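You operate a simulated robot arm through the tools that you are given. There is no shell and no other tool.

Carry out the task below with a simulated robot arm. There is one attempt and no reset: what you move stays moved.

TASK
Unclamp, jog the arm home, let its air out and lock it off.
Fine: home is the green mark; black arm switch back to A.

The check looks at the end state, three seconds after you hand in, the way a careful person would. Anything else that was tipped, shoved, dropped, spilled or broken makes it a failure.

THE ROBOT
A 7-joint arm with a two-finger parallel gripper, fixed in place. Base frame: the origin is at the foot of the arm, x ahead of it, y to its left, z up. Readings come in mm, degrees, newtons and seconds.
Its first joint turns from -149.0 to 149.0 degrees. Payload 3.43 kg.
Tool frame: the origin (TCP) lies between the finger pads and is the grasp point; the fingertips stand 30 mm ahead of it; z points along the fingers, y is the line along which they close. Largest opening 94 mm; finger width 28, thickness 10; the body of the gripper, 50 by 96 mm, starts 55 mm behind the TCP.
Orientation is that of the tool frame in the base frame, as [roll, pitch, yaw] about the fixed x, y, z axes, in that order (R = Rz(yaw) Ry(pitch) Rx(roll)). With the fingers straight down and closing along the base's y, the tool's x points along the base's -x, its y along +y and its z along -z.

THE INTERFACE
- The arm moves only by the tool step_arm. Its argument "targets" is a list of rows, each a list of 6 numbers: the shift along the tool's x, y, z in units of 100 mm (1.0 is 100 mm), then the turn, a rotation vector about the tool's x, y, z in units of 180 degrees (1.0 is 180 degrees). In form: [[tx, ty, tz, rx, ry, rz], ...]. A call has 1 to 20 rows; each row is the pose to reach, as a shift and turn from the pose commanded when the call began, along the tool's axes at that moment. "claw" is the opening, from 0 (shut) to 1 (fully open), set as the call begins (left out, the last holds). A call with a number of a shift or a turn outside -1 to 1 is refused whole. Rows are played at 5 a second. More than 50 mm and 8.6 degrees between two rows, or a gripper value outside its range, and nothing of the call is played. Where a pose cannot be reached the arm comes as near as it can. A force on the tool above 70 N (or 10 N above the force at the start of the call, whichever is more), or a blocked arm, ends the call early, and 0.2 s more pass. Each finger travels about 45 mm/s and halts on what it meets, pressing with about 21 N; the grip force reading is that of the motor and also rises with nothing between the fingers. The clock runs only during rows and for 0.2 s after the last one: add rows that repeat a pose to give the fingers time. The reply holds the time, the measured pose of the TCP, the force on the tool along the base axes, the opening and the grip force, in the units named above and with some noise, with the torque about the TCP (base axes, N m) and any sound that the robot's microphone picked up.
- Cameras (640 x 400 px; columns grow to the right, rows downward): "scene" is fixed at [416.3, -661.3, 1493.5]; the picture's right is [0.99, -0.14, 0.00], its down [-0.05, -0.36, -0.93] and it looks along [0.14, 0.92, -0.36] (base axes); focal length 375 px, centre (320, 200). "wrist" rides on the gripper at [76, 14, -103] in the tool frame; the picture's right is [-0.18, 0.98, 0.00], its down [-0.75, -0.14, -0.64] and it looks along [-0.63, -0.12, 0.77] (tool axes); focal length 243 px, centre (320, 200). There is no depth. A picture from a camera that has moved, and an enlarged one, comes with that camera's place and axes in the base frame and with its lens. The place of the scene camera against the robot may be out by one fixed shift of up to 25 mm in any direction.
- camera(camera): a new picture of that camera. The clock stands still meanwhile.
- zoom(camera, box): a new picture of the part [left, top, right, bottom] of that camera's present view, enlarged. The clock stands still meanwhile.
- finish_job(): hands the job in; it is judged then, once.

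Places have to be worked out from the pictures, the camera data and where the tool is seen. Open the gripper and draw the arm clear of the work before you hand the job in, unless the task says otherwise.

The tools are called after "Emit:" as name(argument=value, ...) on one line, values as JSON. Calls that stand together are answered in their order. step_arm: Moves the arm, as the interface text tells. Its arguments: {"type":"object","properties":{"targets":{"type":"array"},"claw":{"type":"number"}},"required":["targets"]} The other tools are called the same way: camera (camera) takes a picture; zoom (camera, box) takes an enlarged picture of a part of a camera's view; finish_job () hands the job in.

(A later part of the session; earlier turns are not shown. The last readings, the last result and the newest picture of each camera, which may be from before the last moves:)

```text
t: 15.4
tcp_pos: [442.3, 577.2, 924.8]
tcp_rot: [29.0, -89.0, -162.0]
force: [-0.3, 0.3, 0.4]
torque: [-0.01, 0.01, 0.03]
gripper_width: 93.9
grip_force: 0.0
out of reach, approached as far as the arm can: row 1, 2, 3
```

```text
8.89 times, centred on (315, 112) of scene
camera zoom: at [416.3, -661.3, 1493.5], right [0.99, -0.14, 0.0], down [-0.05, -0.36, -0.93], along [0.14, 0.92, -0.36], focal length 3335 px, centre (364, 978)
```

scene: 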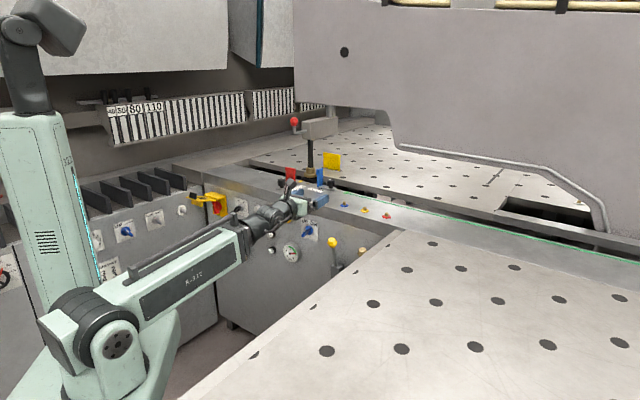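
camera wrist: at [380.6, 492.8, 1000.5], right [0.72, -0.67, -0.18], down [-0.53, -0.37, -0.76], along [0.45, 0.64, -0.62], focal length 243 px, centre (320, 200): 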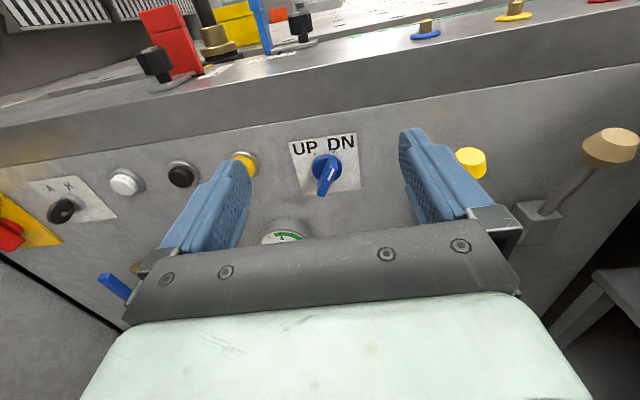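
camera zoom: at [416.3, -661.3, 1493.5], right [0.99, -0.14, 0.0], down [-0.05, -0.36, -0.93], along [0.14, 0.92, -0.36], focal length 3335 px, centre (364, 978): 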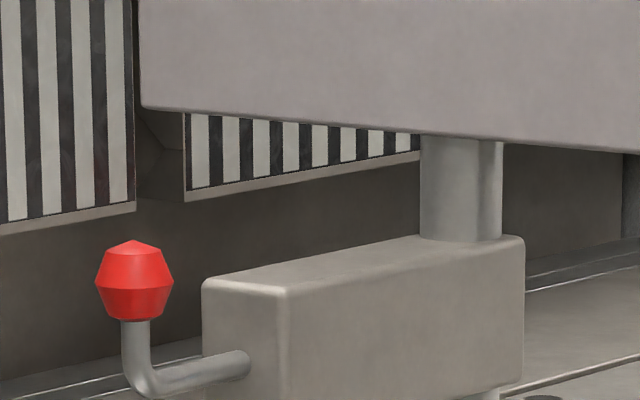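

The blue switch is at DN, the key at H, the gauge at 6 bar, the isolator cover is lifted, and I still have to understand the machine arm. I go up and look at the arm's foot and the coloured marks near the slot from above.

Emit:
step_arm(targets=[[0.48, 0, 0, 0, 0, 0], [0.96, 0, 0, 0, 0, 0], [1, 0, 0, 0, 0, 0]])

Emit:
step_arm(targets=[[0.3, -0.3, 0.2, 0, 0, 0], [0.6, -0.6, 0.4, 0, 0, 0], [0.9, -0.9, 0.6, 0, 0, 0]])

Emit:
step_arm(targets=[[0.2, -0.3, 0.33, 0, 0, 0], [0.4, -0.6, 0.66, 0, 0, 0], [0.5, -0.65, 1, 0, 0, 0]])

Emit:
camera(camera="wrist")

Emit:
camera(camera="scene")

```text
t: 16.2
tcp_pos: [443.0, 584.7, 1026.4]
tcp_rot: [31.6, -89.0, -164.7]
force: [0.2, -0.3, -0.4]
torque: [0.01, 0.02, -0.01]
gripper_width: 93.9
grip_force: 0.0
out of reach, approached as far as the arm can: row 1, 2, 3
```

```text
t: 17.0
tcp_pos: [414.9, 687.1, 1115.5]
tcp_rot: [31.6, -89.1, -164.7]
force: [0.0, -0.1, 0.9]
torque: [0.01, -0.01, -0.02]
gripper_width: 94.0
grip_force: 0.1
```

```text
t: 17.8
tcp_pos: [434.7, 807.9, 1165.8]
tcp_rot: [29.5, -89.0, -162.6]
force: [0.4, -1.1, 0.6]
torque: [0.03, 0.0, 0.0]
gripper_width: 94.2
grip_force: 0.1
```

```text
taken
camera wrist: at [373.2, 722.6, 1241.3], right [0.72, -0.67, -0.18], down [-0.53, -0.37, -0.76], along [0.45, 0.64, -0.62], focal length 243 px, centre (320, 200)
```

wrist: 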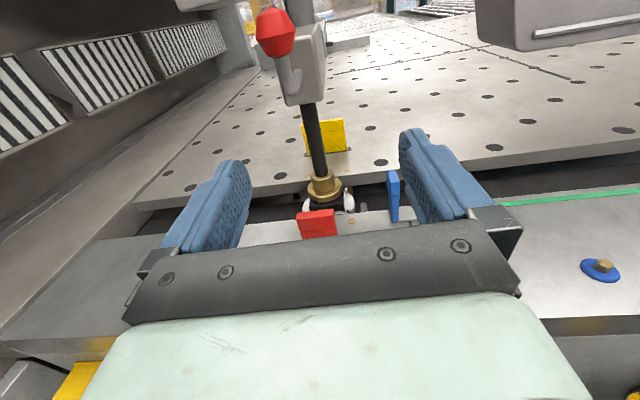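

```text
taken
```

scene: 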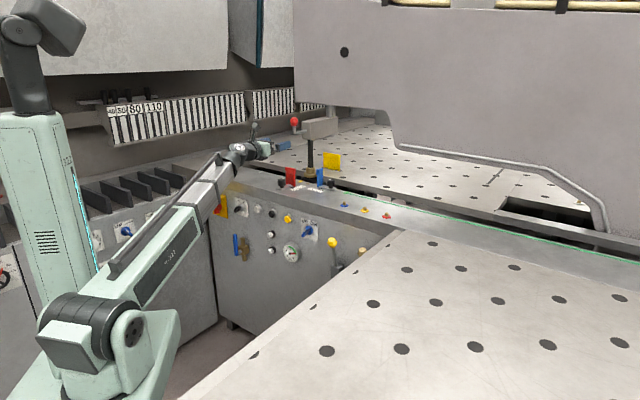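

Emit:
zoom(camera="wrist", box=[250, 140, 430, 250])

Emit:
zoom(camera="wrist", box=[230, 0, 370, 100])

Emit:
zoom(camera="wrist", box=[440, 150, 640, 300])

```text
3.56 times, centred on (340, 195) of wrist
camera zoom: at [373.2, 722.6, 1241.3], right [0.72, -0.67, -0.18], down [-0.53, -0.37, -0.76], along [0.45, 0.64, -0.62], focal length 863 px, centre (249, 218)
```

zoom: 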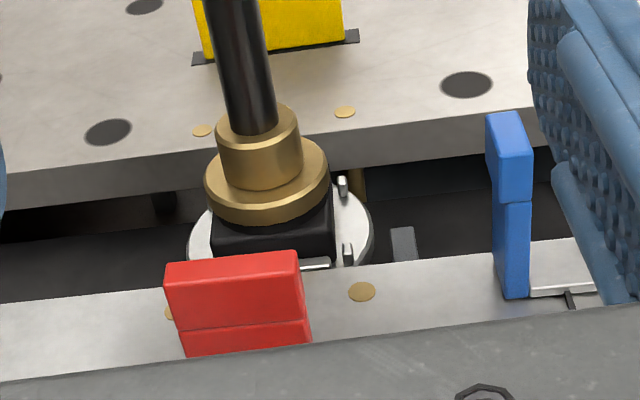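

```text
4.00 times, centred on (300, 50) of wrist
camera zoom: at [373.2, 722.6, 1241.3], right [0.72, -0.67, -0.18], down [-0.53, -0.37, -0.76], along [0.45, 0.64, -0.62], focal length 970 px, centre (400, 800)
```

zoom: 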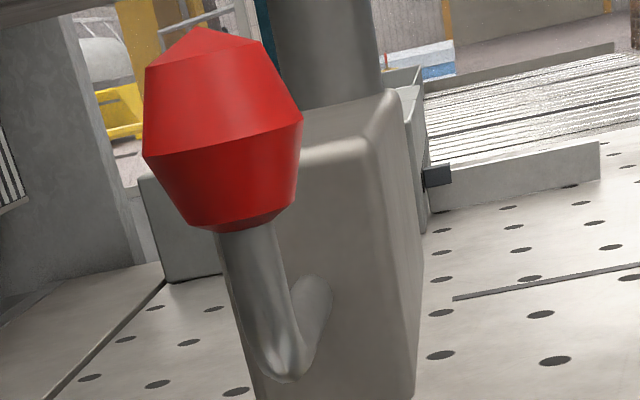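

```text
2.67 times, centred on (540, 225) of wrist
camera zoom: at [373.2, 722.6, 1241.3], right [0.72, -0.67, -0.18], down [-0.53, -0.37, -0.76], along [0.45, 0.64, -0.62], focal length 647 px, centre (-267, 133)
```

zoom: 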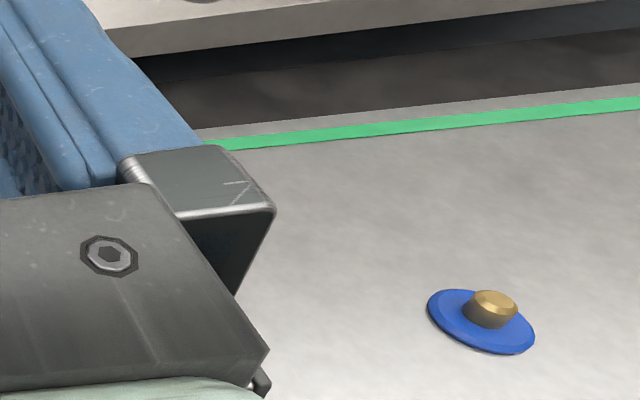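

The foot of the spindle stands on a black block over a round silver disc with marks, ringed by red, blue and yellow stops. I shift left to see the yellow/red mark and the disc without the red stop in the way.

Emit:
step_arm(targets=[[0, -0.45, 0, 0, 0, 0], [0.1, -0.9, 0, 0, 0, 0], [0.2, -1, 0, 0, 0, 0]])

Emit:
camera(camera="wrist")

Emit:
zoom(camera="wrist", box=[270, 130, 430, 240])

Emit:
zoom(camera="scene", box=[280, 155, 350, 200])

```text
t: 18.6
tcp_pos: [364.6, 872.9, 1182.7]
tcp_rot: [30.9, -89.0, -164.0]
force: [-0.3, -0.6, -0.5]
torque: [0.02, 0.01, 0.03]
gripper_width: 94.1
grip_force: 0.0
```

```text
taken
camera wrist: at [303.6, 788.6, 1257.8], right [0.72, -0.67, -0.18], down [-0.53, -0.37, -0.76], along [0.45, 0.64, -0.62], focal length 243 px, centre (320, 200)
```

wrist: 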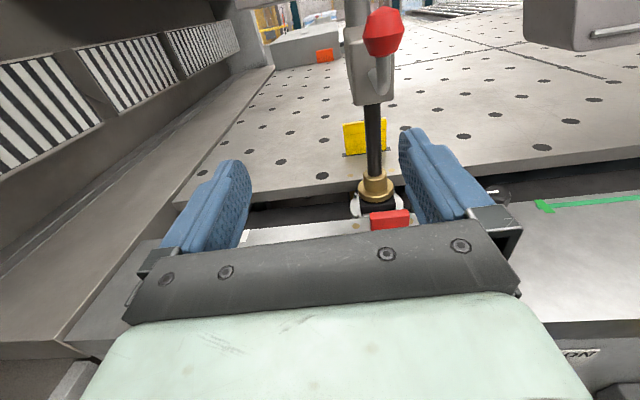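

```text
3.64 times, centred on (350, 185) of wrist
camera zoom: at [303.6, 788.6, 1257.8], right [0.72, -0.67, -0.18], down [-0.53, -0.37, -0.76], along [0.45, 0.64, -0.62], focal length 882 px, centre (211, 254)
```

zoom: 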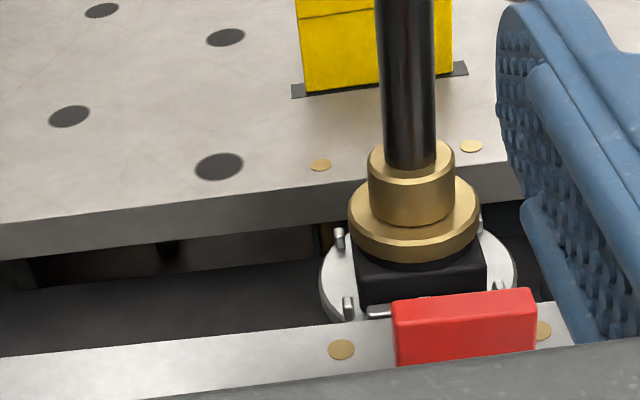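

```text
8.89 times, centred on (315, 178) of scene
camera zoom: at [416.3, -661.3, 1493.5], right [0.99, -0.14, 0.0], down [-0.05, -0.36, -0.93], along [0.14, 0.92, -0.36], focal length 3335 px, centre (364, 400)
```

zoom: 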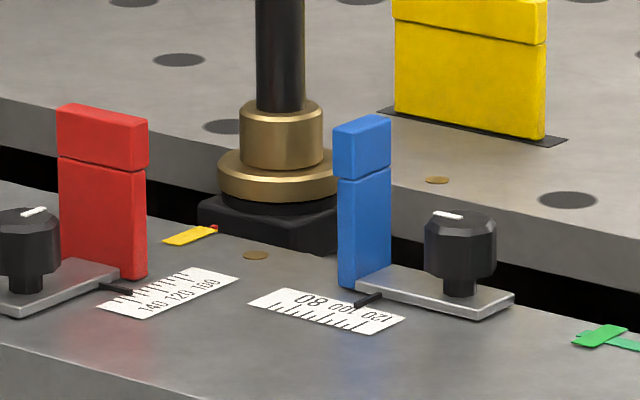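

So this is a clamp arm: a plunger holds a black block on the turntable in the slot, and the arm travels along the slot toward the green mark. "Unclamp" matches the blue UP/DN switch, now at DN. I move the tool in front of that switch, which I place at about (564, 713, 826).

Emit:
step_arm(targets=[[-0.25, 0.25, -0.33, 0, 0, 0], [-0.5, 0.5, -0.66, 0, 0, 0], [-0.75, 0.75, -1, 0, 0, 0]])

Emit:
step_arm(targets=[[-0.33, 0.33, 0, 0, 0, 0], [-0.66, 0.66, 0, 0, 0, 0], [-1, 1, 0, 0, 0, 0]])

Emit:
step_arm(targets=[[-0.33, 0.25, 0, 0, 0, 0], [-0.66, 0.5, 0, 0, 0, 0], [-1, 0.75, 0, 0, 0, 0]])

Emit:
camera(camera="wrist")

Emit:
camera(camera="scene")

```text
t: 19.4
tcp_pos: [351.9, 750.7, 1111.4]
tcp_rot: [30.1, -89.0, -163.2]
force: [0.4, -0.5, 0.2]
torque: [-0.01, 0.0, 0.01]
gripper_width: 93.8
grip_force: 0.0
```

```text
t: 20.2
tcp_pos: [425.9, 678.4, 1008.0]
tcp_rot: [27.4, -89.0, -160.4]
force: [0.2, 0.2, 1.0]
torque: [0.01, 0.02, 0.01]
gripper_width: 93.8
grip_force: 0.0
```

```text
t: 21.0
tcp_pos: [483.9, 629.1, 907.5]
tcp_rot: [30.1, -89.0, -163.2]
force: [-0.3, 0.0, 0.2]
torque: [-0.01, -0.02, 0.07]
gripper_width: 93.8
grip_force: 0.2
```

```text
taken
camera wrist: at [421.7, 544.6, 984.0], right [0.72, -0.67, -0.18], down [-0.53, -0.37, -0.76], along [0.45, 0.64, -0.62], focal length 243 px, centre (320, 200)
```

wrist: 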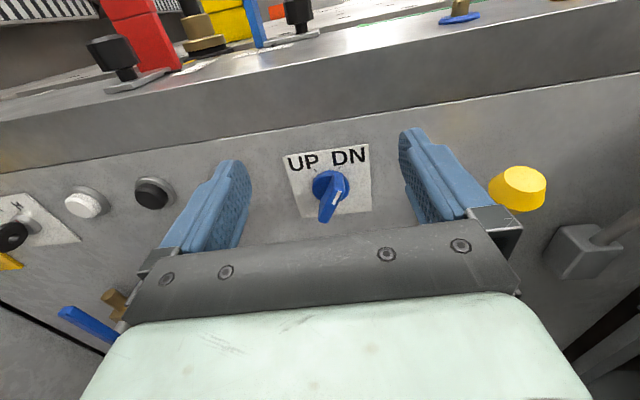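

```text
taken
```

scene: 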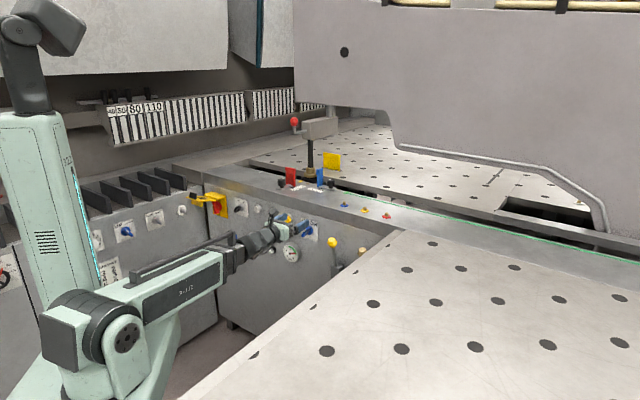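

The blue switch is in view between the fingers. I zoom to measure it precisely.

Emit:
zoom(camera="wrist", box=[280, 140, 380, 230])

Emit:
zoom(camera="wrist", box=[470, 140, 640, 300])

```text
4.44 times, centred on (330, 185) of wrist
camera zoom: at [421.7, 544.6, 984.0], right [0.72, -0.67, -0.18], down [-0.53, -0.37, -0.76], along [0.45, 0.64, -0.62], focal length 1078 px, centre (276, 267)
```

zoom: 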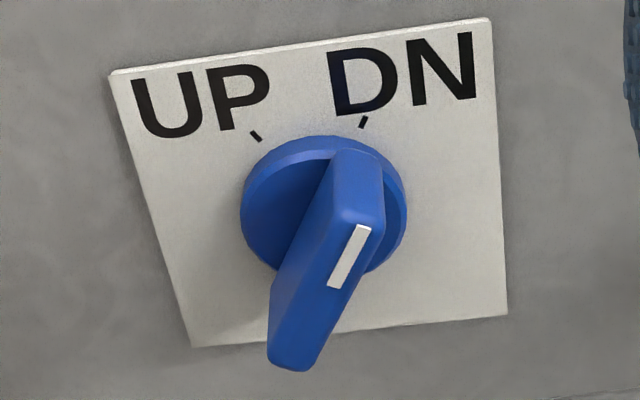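

```text
2.50 times, centred on (555, 220) of wrist
camera zoom: at [421.7, 544.6, 984.0], right [0.72, -0.67, -0.18], down [-0.53, -0.37, -0.76], along [0.45, 0.64, -0.62], focal length 606 px, centre (-268, 150)
```

zoom: 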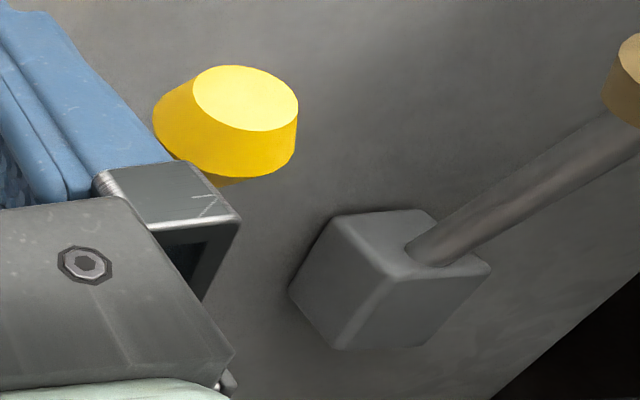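

I place the switch axis at about (560.5, 718.3, 827) with the handle protruding ~35 mm and tilted ~30° to DN. I line the tool up on its axis at a standoff, rolled +30° so the fingers straddle the handle.

Emit:
step_arm(targets=[[-0.2, -0.02, 0, 0, 0, 0.042], [-0.4, -0.04, 0, 0, 0, 0.084], [-0.6, -0.05, 0, 0, 0, 0.126], [-0.824, -0.058, 0, 0, 0, 0.167], [-0.824, -0.058, 0, 0, 0, 0.167]], claw=0.6)

Emit:
camera(camera="wrist")

```text
t: 22.2
tcp_pos: [476.6, 640.7, 830.1]
tcp_rot: [-88.9, -60.5, -44.5]
force: [-0.5, 1.0, 0.4]
torque: [-0.03, 0.03, 0.0]
gripper_width: 56.7
grip_force: 0.1
out of reach, approached as far as the arm can: row 4, 5
```

```text
taken
camera wrist: at [441.2, 531.1, 889.5], right [0.56, -0.52, -0.64], down [-0.8, -0.12, -0.59], along [0.23, 0.84, -0.48], focal length 243 px, centre (320, 200)
```

wrist: 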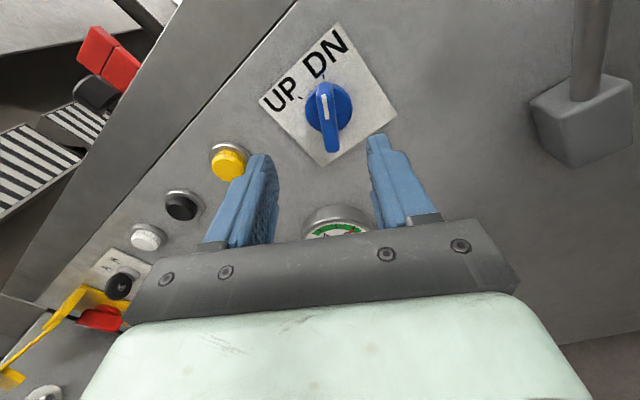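

The handle now lines up with the fingers' axis, about 7 mm to the tool's +y side. I advance so the fingertips straddle the handle, stopping about 16 mm from the panel.

Emit:
step_arm(targets=[[0, 0.075, 0.2, 0, 0, 0], [0, 0.075, 0.45, 0, 0, 0], [0, 0.075, 0.67, 0, 0, 0], [0, 0.075, 0.67, 0, 0, 0]])

Emit:
camera(camera="wrist")

```text
t: 23.2
tcp_pos: [523.7, 691.3, 829.6]
tcp_rot: [-89.0, -60.6, -44.4]
force: [0.4, -0.8, 0.3]
torque: [-0.01, 0.01, -0.02]
gripper_width: 56.1
grip_force: 0.0
out of reach, approached as far as the arm can: row 1, 2, 3, 4
```

```text
taken
camera wrist: at [487.7, 580.9, 888.7], right [0.56, -0.52, -0.64], down [-0.8, -0.12, -0.59], along [0.23, 0.84, -0.49], focal length 243 px, centre (320, 200)
```

wrist: 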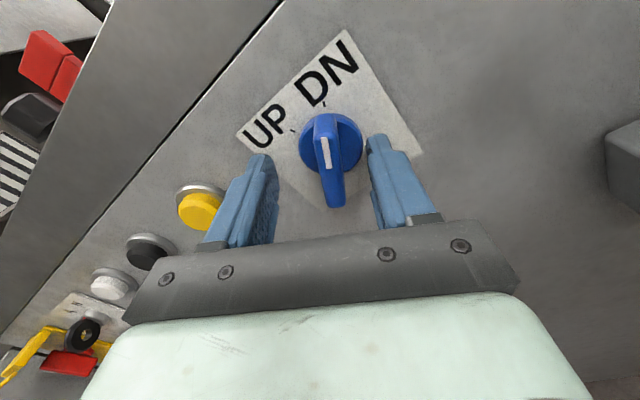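

The forward motion went through but the sideways 7 mm did not. I try the sideways correction on its own.

Emit:
step_arm(targets=[[0, 0.04, 0, 0, 0, 0], [0, 0.08, 0, 0, 0, 0], [0, 0.08, 0, 0, 0, 0]])

```text
t: 24.0
tcp_pos: [523.8, 686.7, 832.7]
tcp_rot: [-89.0, -60.6, -44.5]
force: [-0.7, -1.2, -0.3]
torque: [-0.01, 0.02, 0.0]
gripper_width: 56.4
grip_force: 0.1
out of reach, approached as far as the arm can: row 1, 2, 3
```

The reach complaint may come from the roll angle, so I back the roll off by 8° while asking again for the sideways shift.

Emit:
step_arm(targets=[[0, 0.04, 0, 0, 0, -0.02], [0, 0.08, 0, 0, 0, -0.045], [0, 0.08, 0, 0, 0, -0.045]])

```text
t: 24.8
tcp_pos: [531.6, 682.7, 828.2]
tcp_rot: [-87.7, -68.5, -45.4]
force: [-0.5, 0.1, -0.6]
torque: [0.01, -0.02, -0.02]
gripper_width: 56.5
grip_force: 0.1
```

That worked without complaint: the roll limit is about 22–29° this way. I check the alignment in the picture.

Emit:
zoom(camera="wrist", box=[200, 80, 440, 260])

```text
2.22 times, centred on (320, 170) of wrist
camera zoom: at [489.4, 578.2, 893.4], right [0.62, -0.57, -0.53], down [-0.73, -0.18, -0.66], along [0.28, 0.8, -0.53], focal length 539 px, centre (320, 267)
```

zoom: 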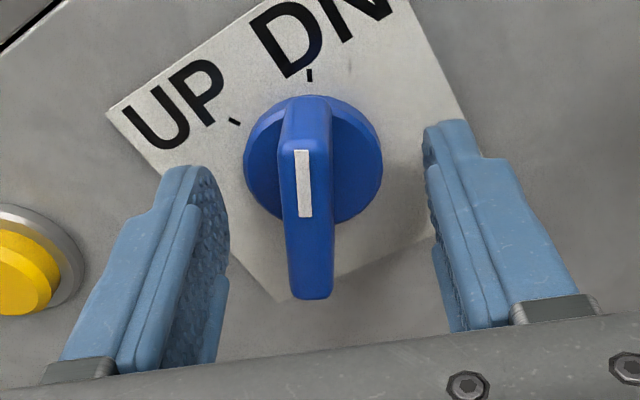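

The handle is about 3 mm toward -y. I correct that and close the fingers on the handle.

Emit:
step_arm(targets=[[0, -0.027, 0, 0, 0, 0], [0, -0.027, 0, 0, 0, 0], [0, -0.027, 0, 0, 0, 0], [0, -0.027, 0, 0, 0, 0], [0, -0.027, 0, 0, 0, 0], [0, -0.027, 0, 0, 0, 0]], claw=0)

Emit:
zoom(camera="wrist", box=[200, 80, 440, 260])

```text
t: 26.2
tcp_pos: [529.5, 683.0, 830.1]
tcp_rot: [-87.6, -68.4, -45.4]
force: [4.6, -4.6, -0.4]
torque: [0.29, -0.25, -0.12]
gripper_width: 16.2
grip_force: 45.0
```

```text
2.22 times, centred on (320, 170) of wrist
camera zoom: at [487.1, 579.7, 895.0], right [0.62, -0.57, -0.53], down [-0.73, -0.18, -0.66], along [0.28, 0.8, -0.53], focal length 539 px, centre (320, 267)
```

zoom: 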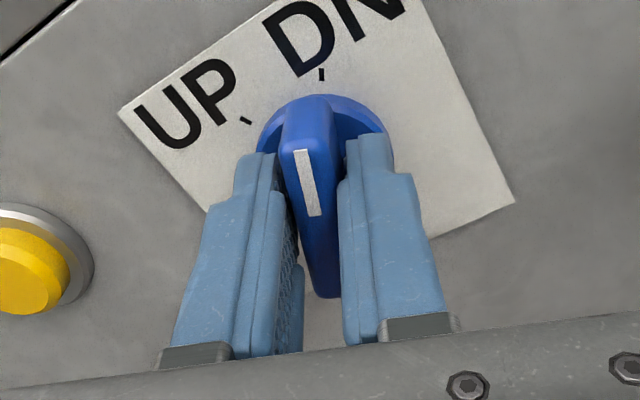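

The handle is gripped (16 mm). I turn it counter-clockwise toward UP in small steps.

Emit:
step_arm(targets=[[0, 0, 0, 0, 0, -0.04], [0, 0, 0, 0, 0, -0.08], [0, 0, 0, 0, 0, -0.12], [0, 0, 0, 0, 0, -0.16], [0, 0, 0, 0, 0, -0.2], [0, 0, 0, 0, 0, -0.24], [0, 0, 0, 0, 0, -0.28], [0, 0, 0, 0, 0, -0.29]])

Emit:
zoom(camera="wrist", box=[200, 60, 440, 260])

Emit:
camera(camera="scene")

```text
t: 28.0
tcp_pos: [529.1, 683.5, 829.8]
tcp_rot: [88.2, -59.1, 138.3]
force: [-9.7, -7.1, 0.2]
torque: [0.46, 0.52, 0.02]
gripper_width: 16.0
grip_force: 45.6
```

```text
2.00 times, centred on (320, 160) of wrist
camera zoom: at [437.1, 625.6, 902.0], right [0.68, -0.65, 0.34], down [-0.24, -0.64, -0.73], along [0.69, 0.42, -0.59], focal length 485 px, centre (320, 280)
```

zoom: 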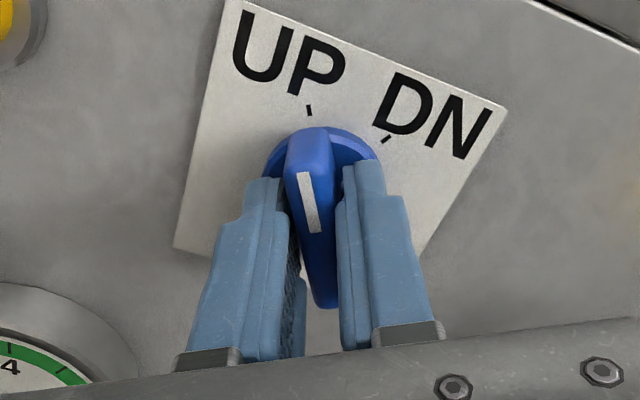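

```text
taken
```

scene: 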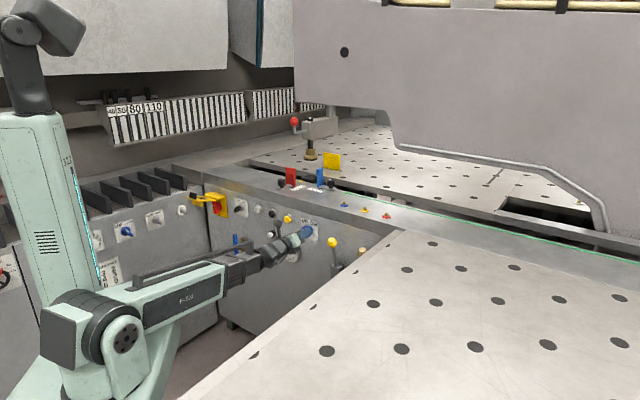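

The brass foot has lifted off: the switch at UP is the unclamp. I zoom to confirm, then open the fingers and back off straight.

Emit:
zoom(camera="scene", box=[270, 95, 370, 200])

Emit:
step_arm(targets=[[0, 0, 0, 0, 0, 0], [0, 0, 0, 0, 0, 0], [0, 0, 0, 0, 0, 0], [0, 0, -0.4, 0, 0, 0], [0, 0, -0.7, 0, 0, 0]], claw=0.5)

Emit:
camera(camera="wrist")

```text
3.81 times, centred on (320, 148) of scene
camera zoom: at [416.3, -661.3, 1493.5], right [0.99, -0.14, 0.0], down [-0.05, -0.36, -0.93], along [0.14, 0.92, -0.36], focal length 1429 px, centre (320, 400)
```

zoom: 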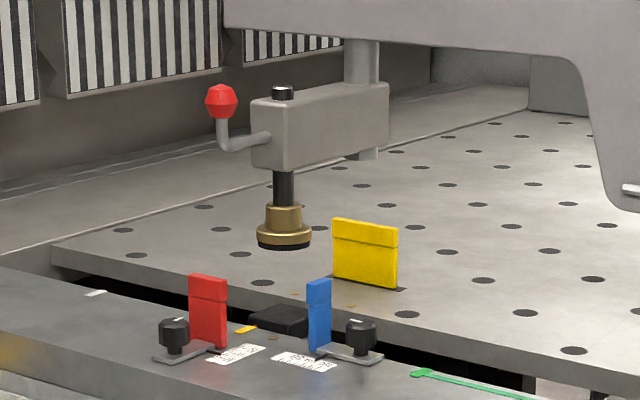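

```text
t: 29.2
tcp_pos: [480.3, 633.1, 828.4]
tcp_rot: [88.4, -59.3, 138.2]
force: [0.4, -0.1, 0.1]
torque: [0.04, 0.03, 0.0]
gripper_width: 47.0
grip_force: 0.2
```

```text
taken
camera wrist: at [389.4, 575.1, 901.0], right [0.68, -0.65, 0.34], down [-0.24, -0.64, -0.73], along [0.69, 0.41, -0.59], focal length 243 px, centre (320, 200)
```

wrist: 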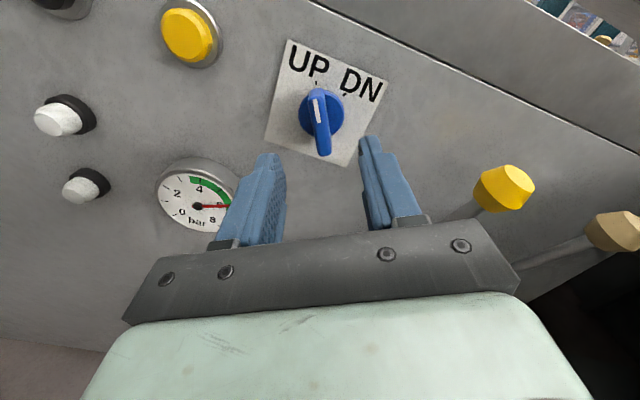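

Confirmed: the foot is up and the black block is left lying on the turntable. I roll the tool back level to study the two levers at the right.

Emit:
step_arm(targets=[[0, 0, 0, 0, 0, 0.043], [0, 0, 0, 0, 0, 0.086], [0, 0, 0, 0, 0, 0.129], [0, 0, 0, 0, 0, 0.17]])

Emit:
camera(camera="wrist")

Emit:
zoom(camera="scene", box=[310, 220, 390, 280])

```text
t: 30.2
tcp_pos: [481.1, 633.6, 828.6]
tcp_rot: [1.4, -89.1, -134.5]
force: [0.2, -0.5, 0.5]
torque: [-0.01, 0.0, 0.03]
gripper_width: 47.1
grip_force: 0.1
```

```text
taken
camera wrist: at [419.4, 547.3, 903.9], right [0.72, -0.67, -0.18], down [-0.53, -0.36, -0.76], along [0.44, 0.65, -0.62], focal length 243 px, centre (320, 200)
```

wrist: 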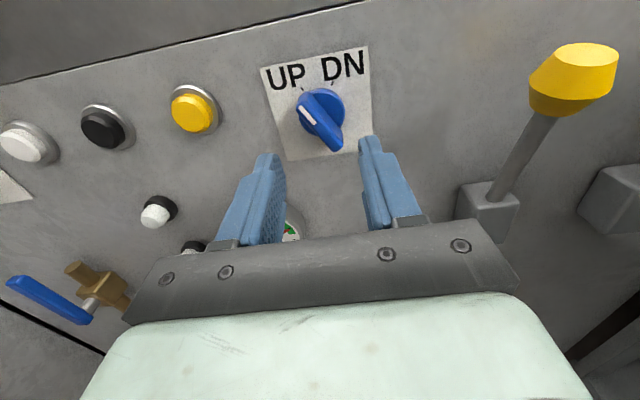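

```text
6.67 times, centred on (350, 250) of scene
camera zoom: at [416.3, -661.3, 1493.5], right [0.99, -0.14, 0.0], down [-0.05, -0.36, -0.93], along [0.14, 0.92, -0.36], focal length 2501 px, centre (120, -133)
```

zoom: 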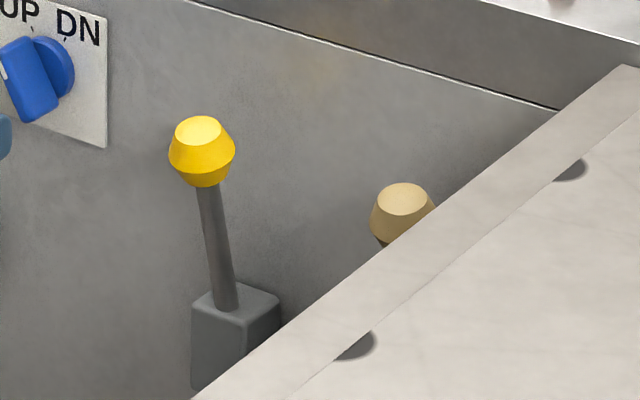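

The levers are a yellow-knobbed and a tan-knobbed one, each on a grey block. I move right and a bit up for a closer look before touching either.

Emit:
step_arm(targets=[[0.2, 0.4, 0, 0, 0, 0], [0.4, 0.8, 0, 0, 0, 0], [0.5, 1, 0, 0, 0, 0]])

Emit:
camera(camera="wrist")

Emit:
zoom(camera="wrist", box=[320, 60, 640, 260])

```text
t: 31.0
tcp_pos: [555.8, 563.3, 876.9]
tcp_rot: [10.2, -89.1, -143.5]
force: [-1.2, -0.6, -0.3]
torque: [-0.02, -0.03, -0.03]
gripper_width: 47.1
grip_force: 0.0
```

```text
taken
camera wrist: at [495.6, 478.3, 952.6], right [0.72, -0.67, -0.18], down [-0.53, -0.36, -0.76], along [0.45, 0.64, -0.62], focal length 243 px, centre (320, 200)
```

wrist: 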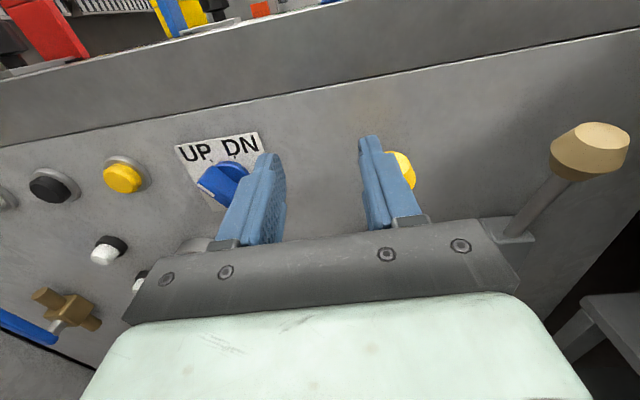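

```text
2.00 times, centred on (480, 160) of wrist
camera zoom: at [495.6, 478.3, 952.6], right [0.72, -0.67, -0.18], down [-0.53, -0.36, -0.76], along [0.45, 0.64, -0.62], focal length 485 px, centre (0, 280)
```

zoom: 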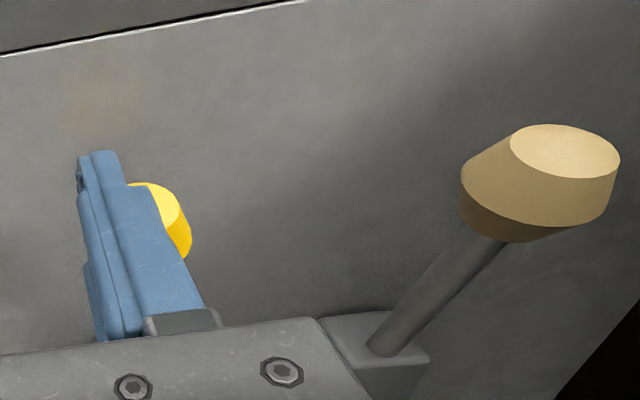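

I place the yellow knob at about (628, 568, 843), standing ~59 mm off the panel, and the tan one about (720, 475, 843). I line up in front of the yellow knob with the fingers opened wider.

Emit:
step_arm(targets=[[0, 0.1, -0.25, 0, 0, 0], [-0.1, 0.4, -0.27, 0, 0, 0], [-0.2, 0.5, -0.27, 0, 0, 0], [-0.2, 0.5, -0.27, 0, 0, 0]], claw=0.9)

Emit:
camera(camera="wrist")

```text
t: 32.0
tcp_pos: [553.7, 529.8, 860.3]
tcp_rot: [39.2, -89.1, -174.2]
force: [0.3, -0.3, 0.5]
torque: [-0.02, 0.01, -0.01]
gripper_width: 84.5
grip_force: 0.1
out of reach, approached as far as the arm can: row 2, 3, 4
```

```text
taken
camera wrist: at [489.4, 446.8, 935.9], right [0.7, -0.69, -0.18], down [-0.54, -0.35, -0.76], along [0.47, 0.63, -0.62], focal length 243 px, centre (320, 200)
```

wrist: 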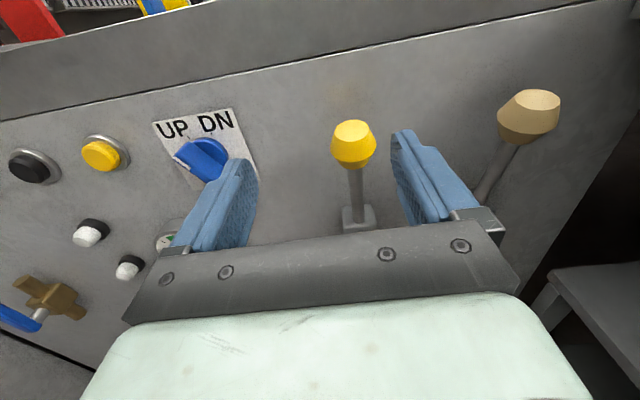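

The yellow knob's place is confirmed at about (627, 569, 843): 24 mm to my right and 80 mm ahead. I align sideways first, then slide the open fingers around it.

Emit:
step_arm(targets=[[-0.08, 0.12, 0.1, 0, 0, 0], [-0.16, 0.245, 0.2, 0, 0, 0], [-0.16, 0.245, 0.25, 0, 0, 0]])

Emit:
camera(camera="wrist")

```text
t: 32.8
tcp_pos: [569.9, 549.2, 847.6]
tcp_rot: [39.1, -89.3, -174.0]
force: [0.9, 0.1, 0.0]
torque: [0.0, 0.02, -0.01]
gripper_width: 84.4
grip_force: 0.1
out of reach, approached as far as the arm can: row 1, 2, 3
```

```text
taken
camera wrist: at [506.3, 466.3, 923.7], right [0.7, -0.69, -0.18], down [-0.54, -0.35, -0.76], along [0.47, 0.63, -0.62], focal length 243 px, centre (320, 200)
```

wrist: 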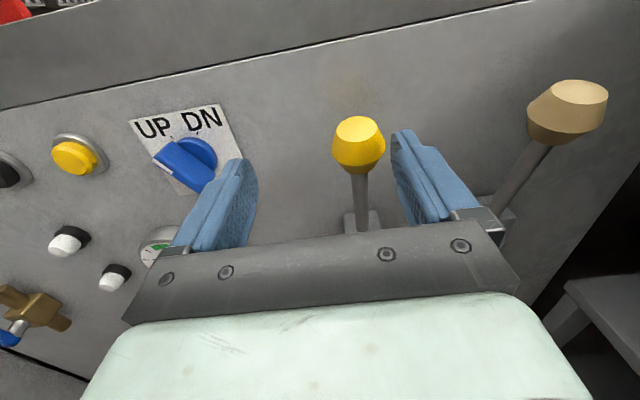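

The arm resists going further right in this posture. I try allowing the tool to yaw about 6° while shifting right.

Emit:
step_arm(targets=[[0, 0.1, 0, 0.017, 0, 0], [0, 0.2, 0, 0.034, 0, 0], [0, 0.25, 0, 0.034, 0, 0]])

```text
t: 33.6
tcp_pos: [581.5, 538.1, 833.0]
tcp_rot: [162.7, -85.9, 59.3]
force: [0.3, 0.2, -0.4]
torque: [0.0, 0.0, 0.0]
gripper_width: 84.4
grip_force: 0.1
out of reach, approached as far as the arm can: row 1, 2, 3
```

It turned the other way and dipped, so the arm prefers the tool yaw following its azimuth. I level the pitch and ask for a smaller yaw instead.

Emit:
step_arm(targets=[[0.05, 0.03, -0.02, -0.025, 0.015, 0], [0.1, 0.06, -0.04, -0.05, 0.022, 0], [0.1, 0.1, -0.04, -0.06, 0.022, 0]])

Emit:
camera(camera="wrist")

```text
t: 34.4
tcp_pos: [596.3, 522.6, 859.3]
tcp_rot: [-2.9, -85.2, -135.2]
force: [-0.4, -0.5, 0.6]
torque: [-0.05, 0.0, -0.01]
gripper_width: 84.7
grip_force: 0.1
out of reach, approached as far as the arm can: row 1, 2
```

```text
taken
camera wrist: at [523.2, 439.4, 928.0], right [0.67, -0.72, -0.19], down [-0.53, -0.28, -0.8], along [0.53, 0.63, -0.56], focal length 243 px, centre (320, 200)
```

wrist: 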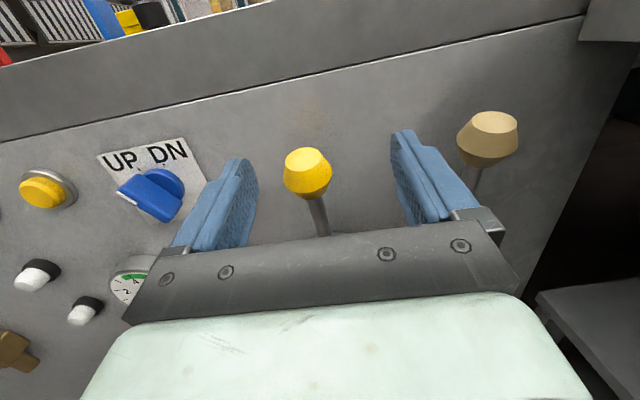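

Now the posture is reachable, with the knob about 10 mm left, 20 mm below and 52 mm ahead. I align and then slide the open fingers around the knob.

Emit:
step_arm(targets=[[-0.1, -0.06, 0.0, 0, -0.012, 0], [-0.2, -0.11, 0.03, 0, -0.02, 0], [-0.2, -0.11, 0.25, 0, -0.02, 0], [-0.2, -0.11, 0.47, 0, -0.02, 0]])

Emit:
camera(camera="wrist")

Emit:
zoom(camera="scene", box=[290, 210, 390, 280])

```text
t: 35.4
tcp_pos: [623.4, 565.5, 843.7]
tcp_rot: [-15.0, -88.8, -122.8]
force: [0.2, 0.1, -0.4]
torque: [-0.01, 0.01, -0.02]
gripper_width: 84.6
grip_force: 0.1
```

```text
taken
camera wrist: at [554.6, 484.4, 918.9], right [0.66, -0.72, -0.19], down [-0.56, -0.31, -0.77], along [0.5, 0.61, -0.61], focal length 243 px, centre (320, 200)
```

wrist: 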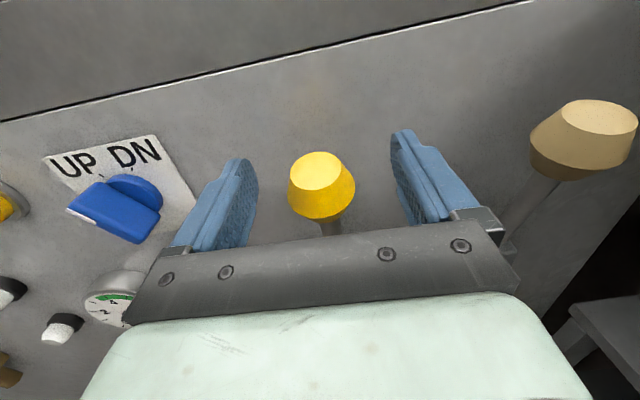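

```text
5.71 times, centred on (340, 245) of scene
camera zoom: at [416.3, -661.3, 1493.5], right [0.99, -0.14, 0.0], down [-0.05, -0.36, -0.93], along [0.14, 0.92, -0.36], focal length 2144 px, centre (206, -57)
```

zoom: 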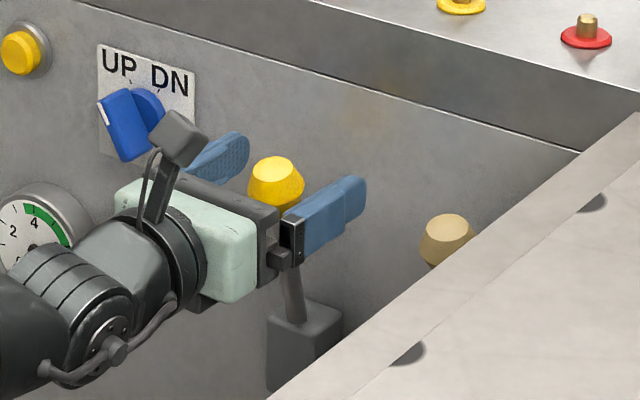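

The knob is centred between the fingers, so I close on it.

Emit:
step_arm(targets=[[0, 0, 0, 0, 0, 0], [0, 0, 0, 0, 0, 0], [0, 0, 0, 0, 0, 0], [0, 0, 0, 0, 0, 0], [0, 0, 0, 0, 0, 0]], claw=0)

Emit:
camera(camera="scene")

```text
t: 36.6
tcp_pos: [621.6, 565.1, 844.5]
tcp_rot: [-14.2, -88.8, -123.6]
force: [-2.6, 2.9, 0.3]
torque: [0.07, -0.04, 0.0]
gripper_width: 38.7
grip_force: 44.7
```

```text
taken
```

scene: 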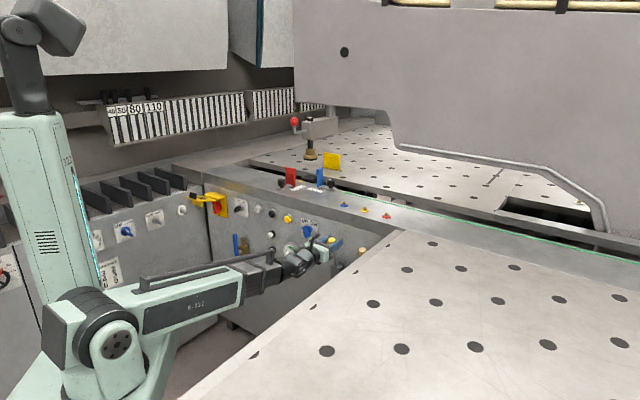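

I hold the knob and try a small push to the right (10 mm), watching the force and the arm's position.

Emit:
step_arm(targets=[[0, 0.05, 0, 0, 0, 0], [0, 0.1, 0, 0, 0, 0]])

Emit:
zoom(camera="scene", box=[270, 95, 370, 200])

```text
t: 37.2
tcp_pos: [622.1, 565.1, 842.6]
tcp_rot: [-1.3, -88.9, -136.0]
force: [-16.7, 16.9, 0.4]
torque: [0.2, 0.02, -0.26]
gripper_width: 37.5
grip_force: 45.1
stopped in row 2: the force on the tool passed its limit at 80 N (the readings are from after the stop); the commanded pose is now the measured one
```

```text
3.81 times, centred on (320, 148) of scene
camera zoom: at [416.3, -661.3, 1493.5], right [0.99, -0.14, 0.0], down [-0.05, -0.36, -0.93], along [0.14, 0.92, -0.36], focal length 1429 px, centre (320, 400)
```

zoom: 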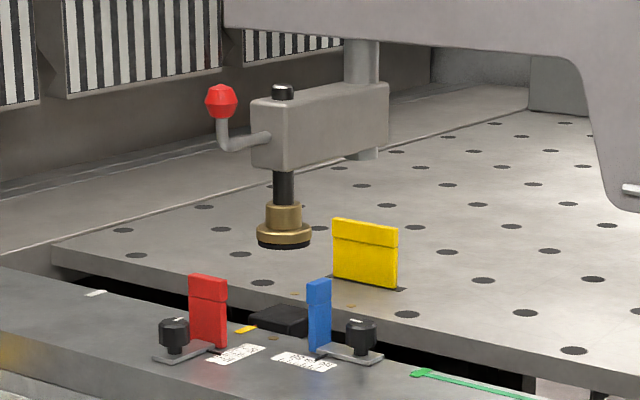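

The lever is rigid sideways, so it must tilt in/out. I try pulling it gently toward me.

Emit:
step_arm(targets=[[0, -0.015, -0.05, 0, 0, 0], [0, -0.015, -0.1, 0, 0, 0]])

Emit:
zoom(camera="scene", box=[270, 95, 370, 200])

```text
t: 37.8
tcp_pos: [616.5, 559.9, 840.1]
tcp_rot: [-4.0, -89.1, -133.2]
force: [-2.0, 24.9, -13.2]
torque: [0.82, -0.78, 0.06]
gripper_width: 37.9
grip_force: 45.0
```

```text
3.81 times, centred on (320, 148) of scene
camera zoom: at [416.3, -661.3, 1493.5], right [0.99, -0.14, 0.0], down [-0.05, -0.36, -0.93], along [0.14, 0.92, -0.36], focal length 1429 px, centre (320, 400)
```

zoom: 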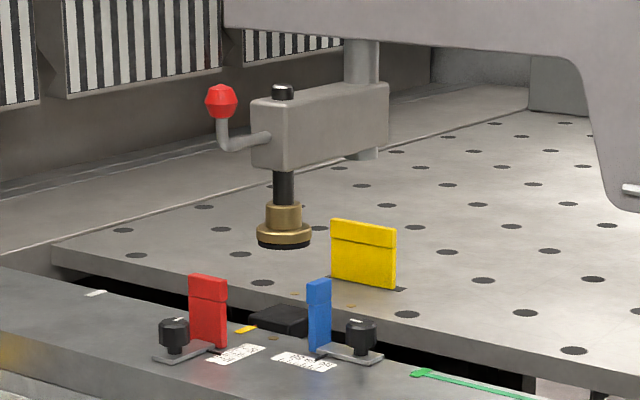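

The yellow plate on the far table seems to have shifted slightly, so the yellow lever moves the yellow stop and not the arm. I check with the same high zoom as before.

Emit:
zoom(camera="scene", box=[280, 155, 350, 200])

Emit:
zoom(camera="scene", box=[270, 90, 360, 190])

```text
8.89 times, centred on (315, 178) of scene
camera zoom: at [416.3, -661.3, 1493.5], right [0.99, -0.14, 0.0], down [-0.05, -0.36, -0.93], along [0.14, 0.92, -0.36], focal length 3335 px, centre (364, 400)
```

zoom: 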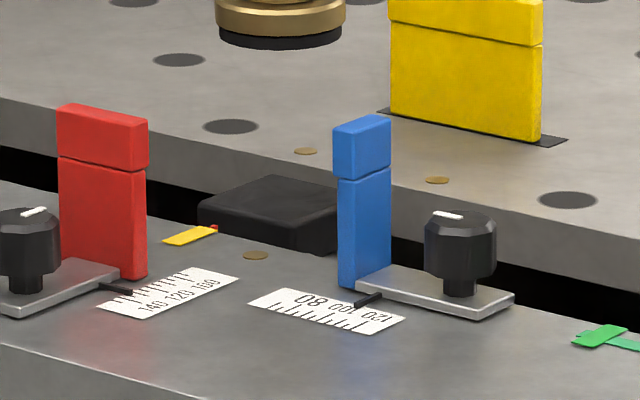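

```text
4.00 times, centred on (315, 140) of scene
camera zoom: at [416.3, -661.3, 1493.5], right [0.99, -0.14, 0.0], down [-0.05, -0.36, -0.93], along [0.14, 0.92, -0.36], focal length 1501 px, centre (340, 440)
```

zoom: 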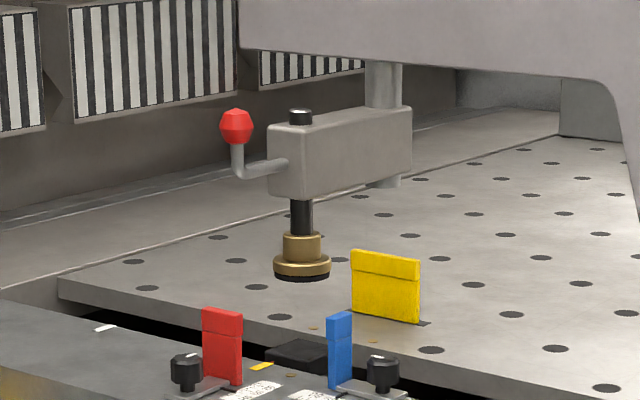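

The plate moved about 3 mm toward the strip as I pulled ~7 mm. I push the knob back to where it was and check whether the plate returns.

Emit:
step_arm(targets=[[0, 0, 0.05, 0, 0, 0], [0, 0, 0.1, 0, 0, 0]])

Emit:
zoom(camera="scene", box=[280, 155, 350, 200])

```text
t: 38.4
tcp_pos: [622.0, 564.7, 842.8]
tcp_rot: [-4.1, -88.8, -133.1]
force: [-19.6, 8.8, -6.1]
torque: [-0.83, 1.0, 0.09]
gripper_width: 37.9
grip_force: 44.9
```

```text
8.89 times, centred on (315, 178) of scene
camera zoom: at [416.3, -661.3, 1493.5], right [0.99, -0.14, 0.0], down [-0.05, -0.36, -0.93], along [0.14, 0.92, -0.36], focal length 3335 px, centre (364, 400)
```

zoom: 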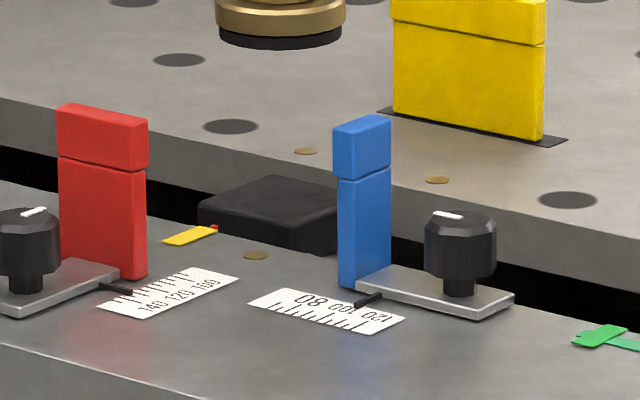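

It follows the lever position and is nearly back (about 1 mm short). I push in slightly more.

Emit:
step_arm(targets=[[0, 0, 0.03, 0, 0, 0], [0, 0, 0.06, 0, 0, 0]])

Emit:
zoom(camera="scene", box=[280, 155, 350, 200])

```text
t: 39.0
tcp_pos: [624.9, 568.3, 843.4]
tcp_rot: [-3.0, -89.1, -134.2]
force: [-45.3, -9.5, -19.2]
torque: [-0.09, 0.18, 0.16]
gripper_width: 37.7
grip_force: 45.4
```

```text
8.89 times, centred on (315, 178) of scene
camera zoom: at [416.3, -661.3, 1493.5], right [0.99, -0.14, 0.0], down [-0.05, -0.36, -0.93], along [0.14, 0.92, -0.36], focal length 3335 px, centre (364, 400)
```

zoom: 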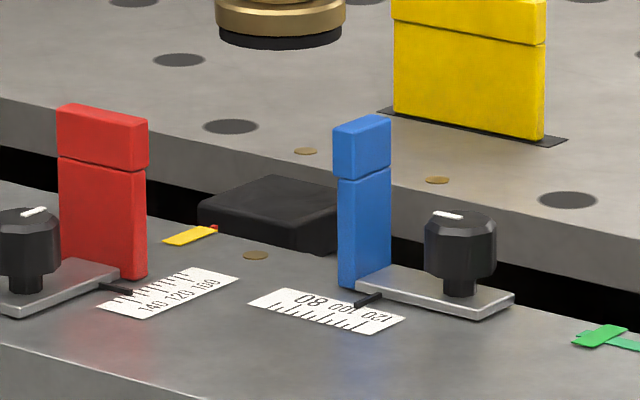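

The push-back force rises to ~40 N, which suggests the lever is at its rest stop. I release it, back off, and check the plate against the original view.

Emit:
step_arm(targets=[[0, 0, -0.04, 0, 0, 0], [0, 0, -0.04, 0, 0, 0], [0, 0, -0.04, 0, 0, 0], [0, 0, -0.04, 0, 0, 0], [0, 0, -0.04, 0, 0, 0]], claw=0.9)

Emit:
zoom(camera="scene", box=[280, 155, 350, 200])

Emit:
zoom(camera="scene", box=[290, 210, 370, 270])

```text
t: 40.2
tcp_pos: [624.5, 564.9, 842.8]
tcp_rot: [-5.2, -88.9, -132.0]
force: [0.9, -0.1, 0.3]
torque: [0.03, -0.01, 0.0]
gripper_width: 84.8
grip_force: 0.0
```

```text
8.89 times, centred on (315, 178) of scene
camera zoom: at [416.3, -661.3, 1493.5], right [0.99, -0.14, 0.0], down [-0.05, -0.36, -0.93], along [0.14, 0.92, -0.36], focal length 3335 px, centre (364, 400)
```

zoom: 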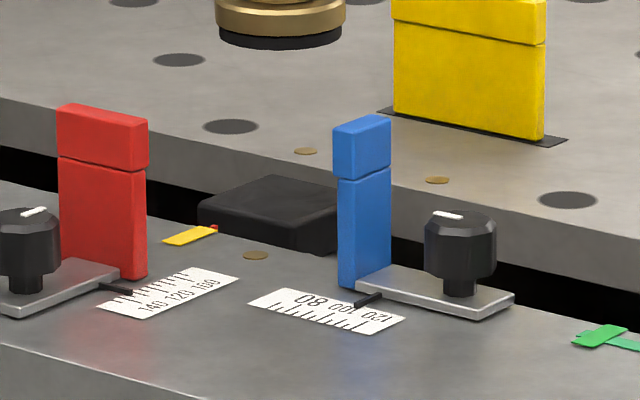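

```text
6.67 times, centred on (330, 240) of scene
camera zoom: at [416.3, -661.3, 1493.5], right [0.99, -0.14, 0.0], down [-0.05, -0.36, -0.93], along [0.14, 0.92, -0.36], focal length 2501 px, centre (253, -67)
```

zoom: 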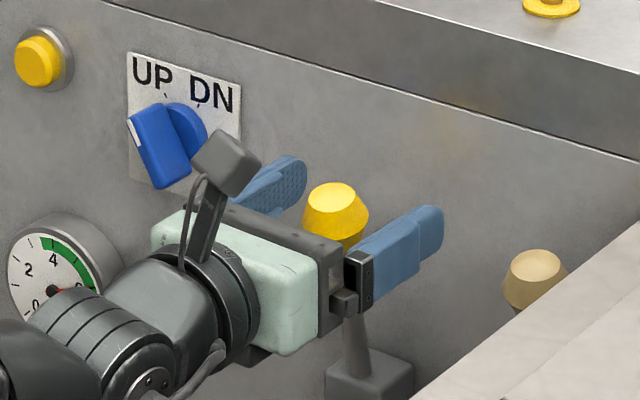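

The yellow knob looks back in its original place. I compare the plate with the very first 8x zoom.

Emit:
zoom(camera="scene", box=[270, 160, 350, 210])

Emit:
zoom(camera="scene", box=[260, 90, 420, 230])

```text
8.00 times, centred on (310, 185) of scene
camera zoom: at [416.3, -661.3, 1493.5], right [0.99, -0.14, 0.0], down [-0.05, -0.36, -0.93], along [0.14, 0.92, -0.36], focal length 3002 px, centre (400, 320)
```

zoom: 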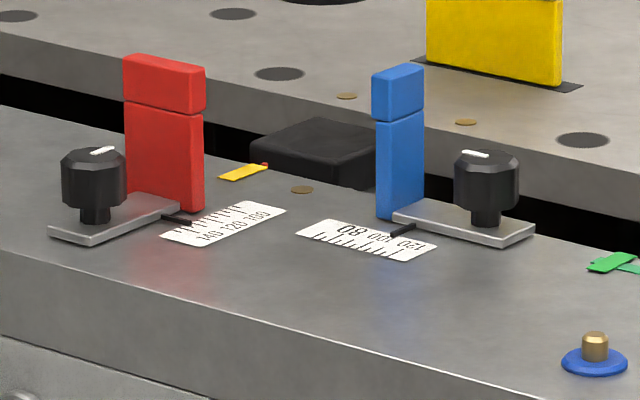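

```text
2.86 times, centred on (340, 160) of scene
camera zoom: at [416.3, -661.3, 1493.5], right [0.99, -0.14, 0.0], down [-0.05, -0.36, -0.93], along [0.14, 0.92, -0.36], focal length 1072 px, centre (263, 314)
```

zoom: 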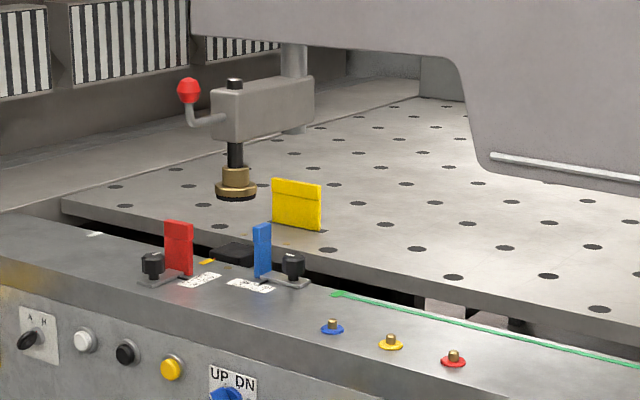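

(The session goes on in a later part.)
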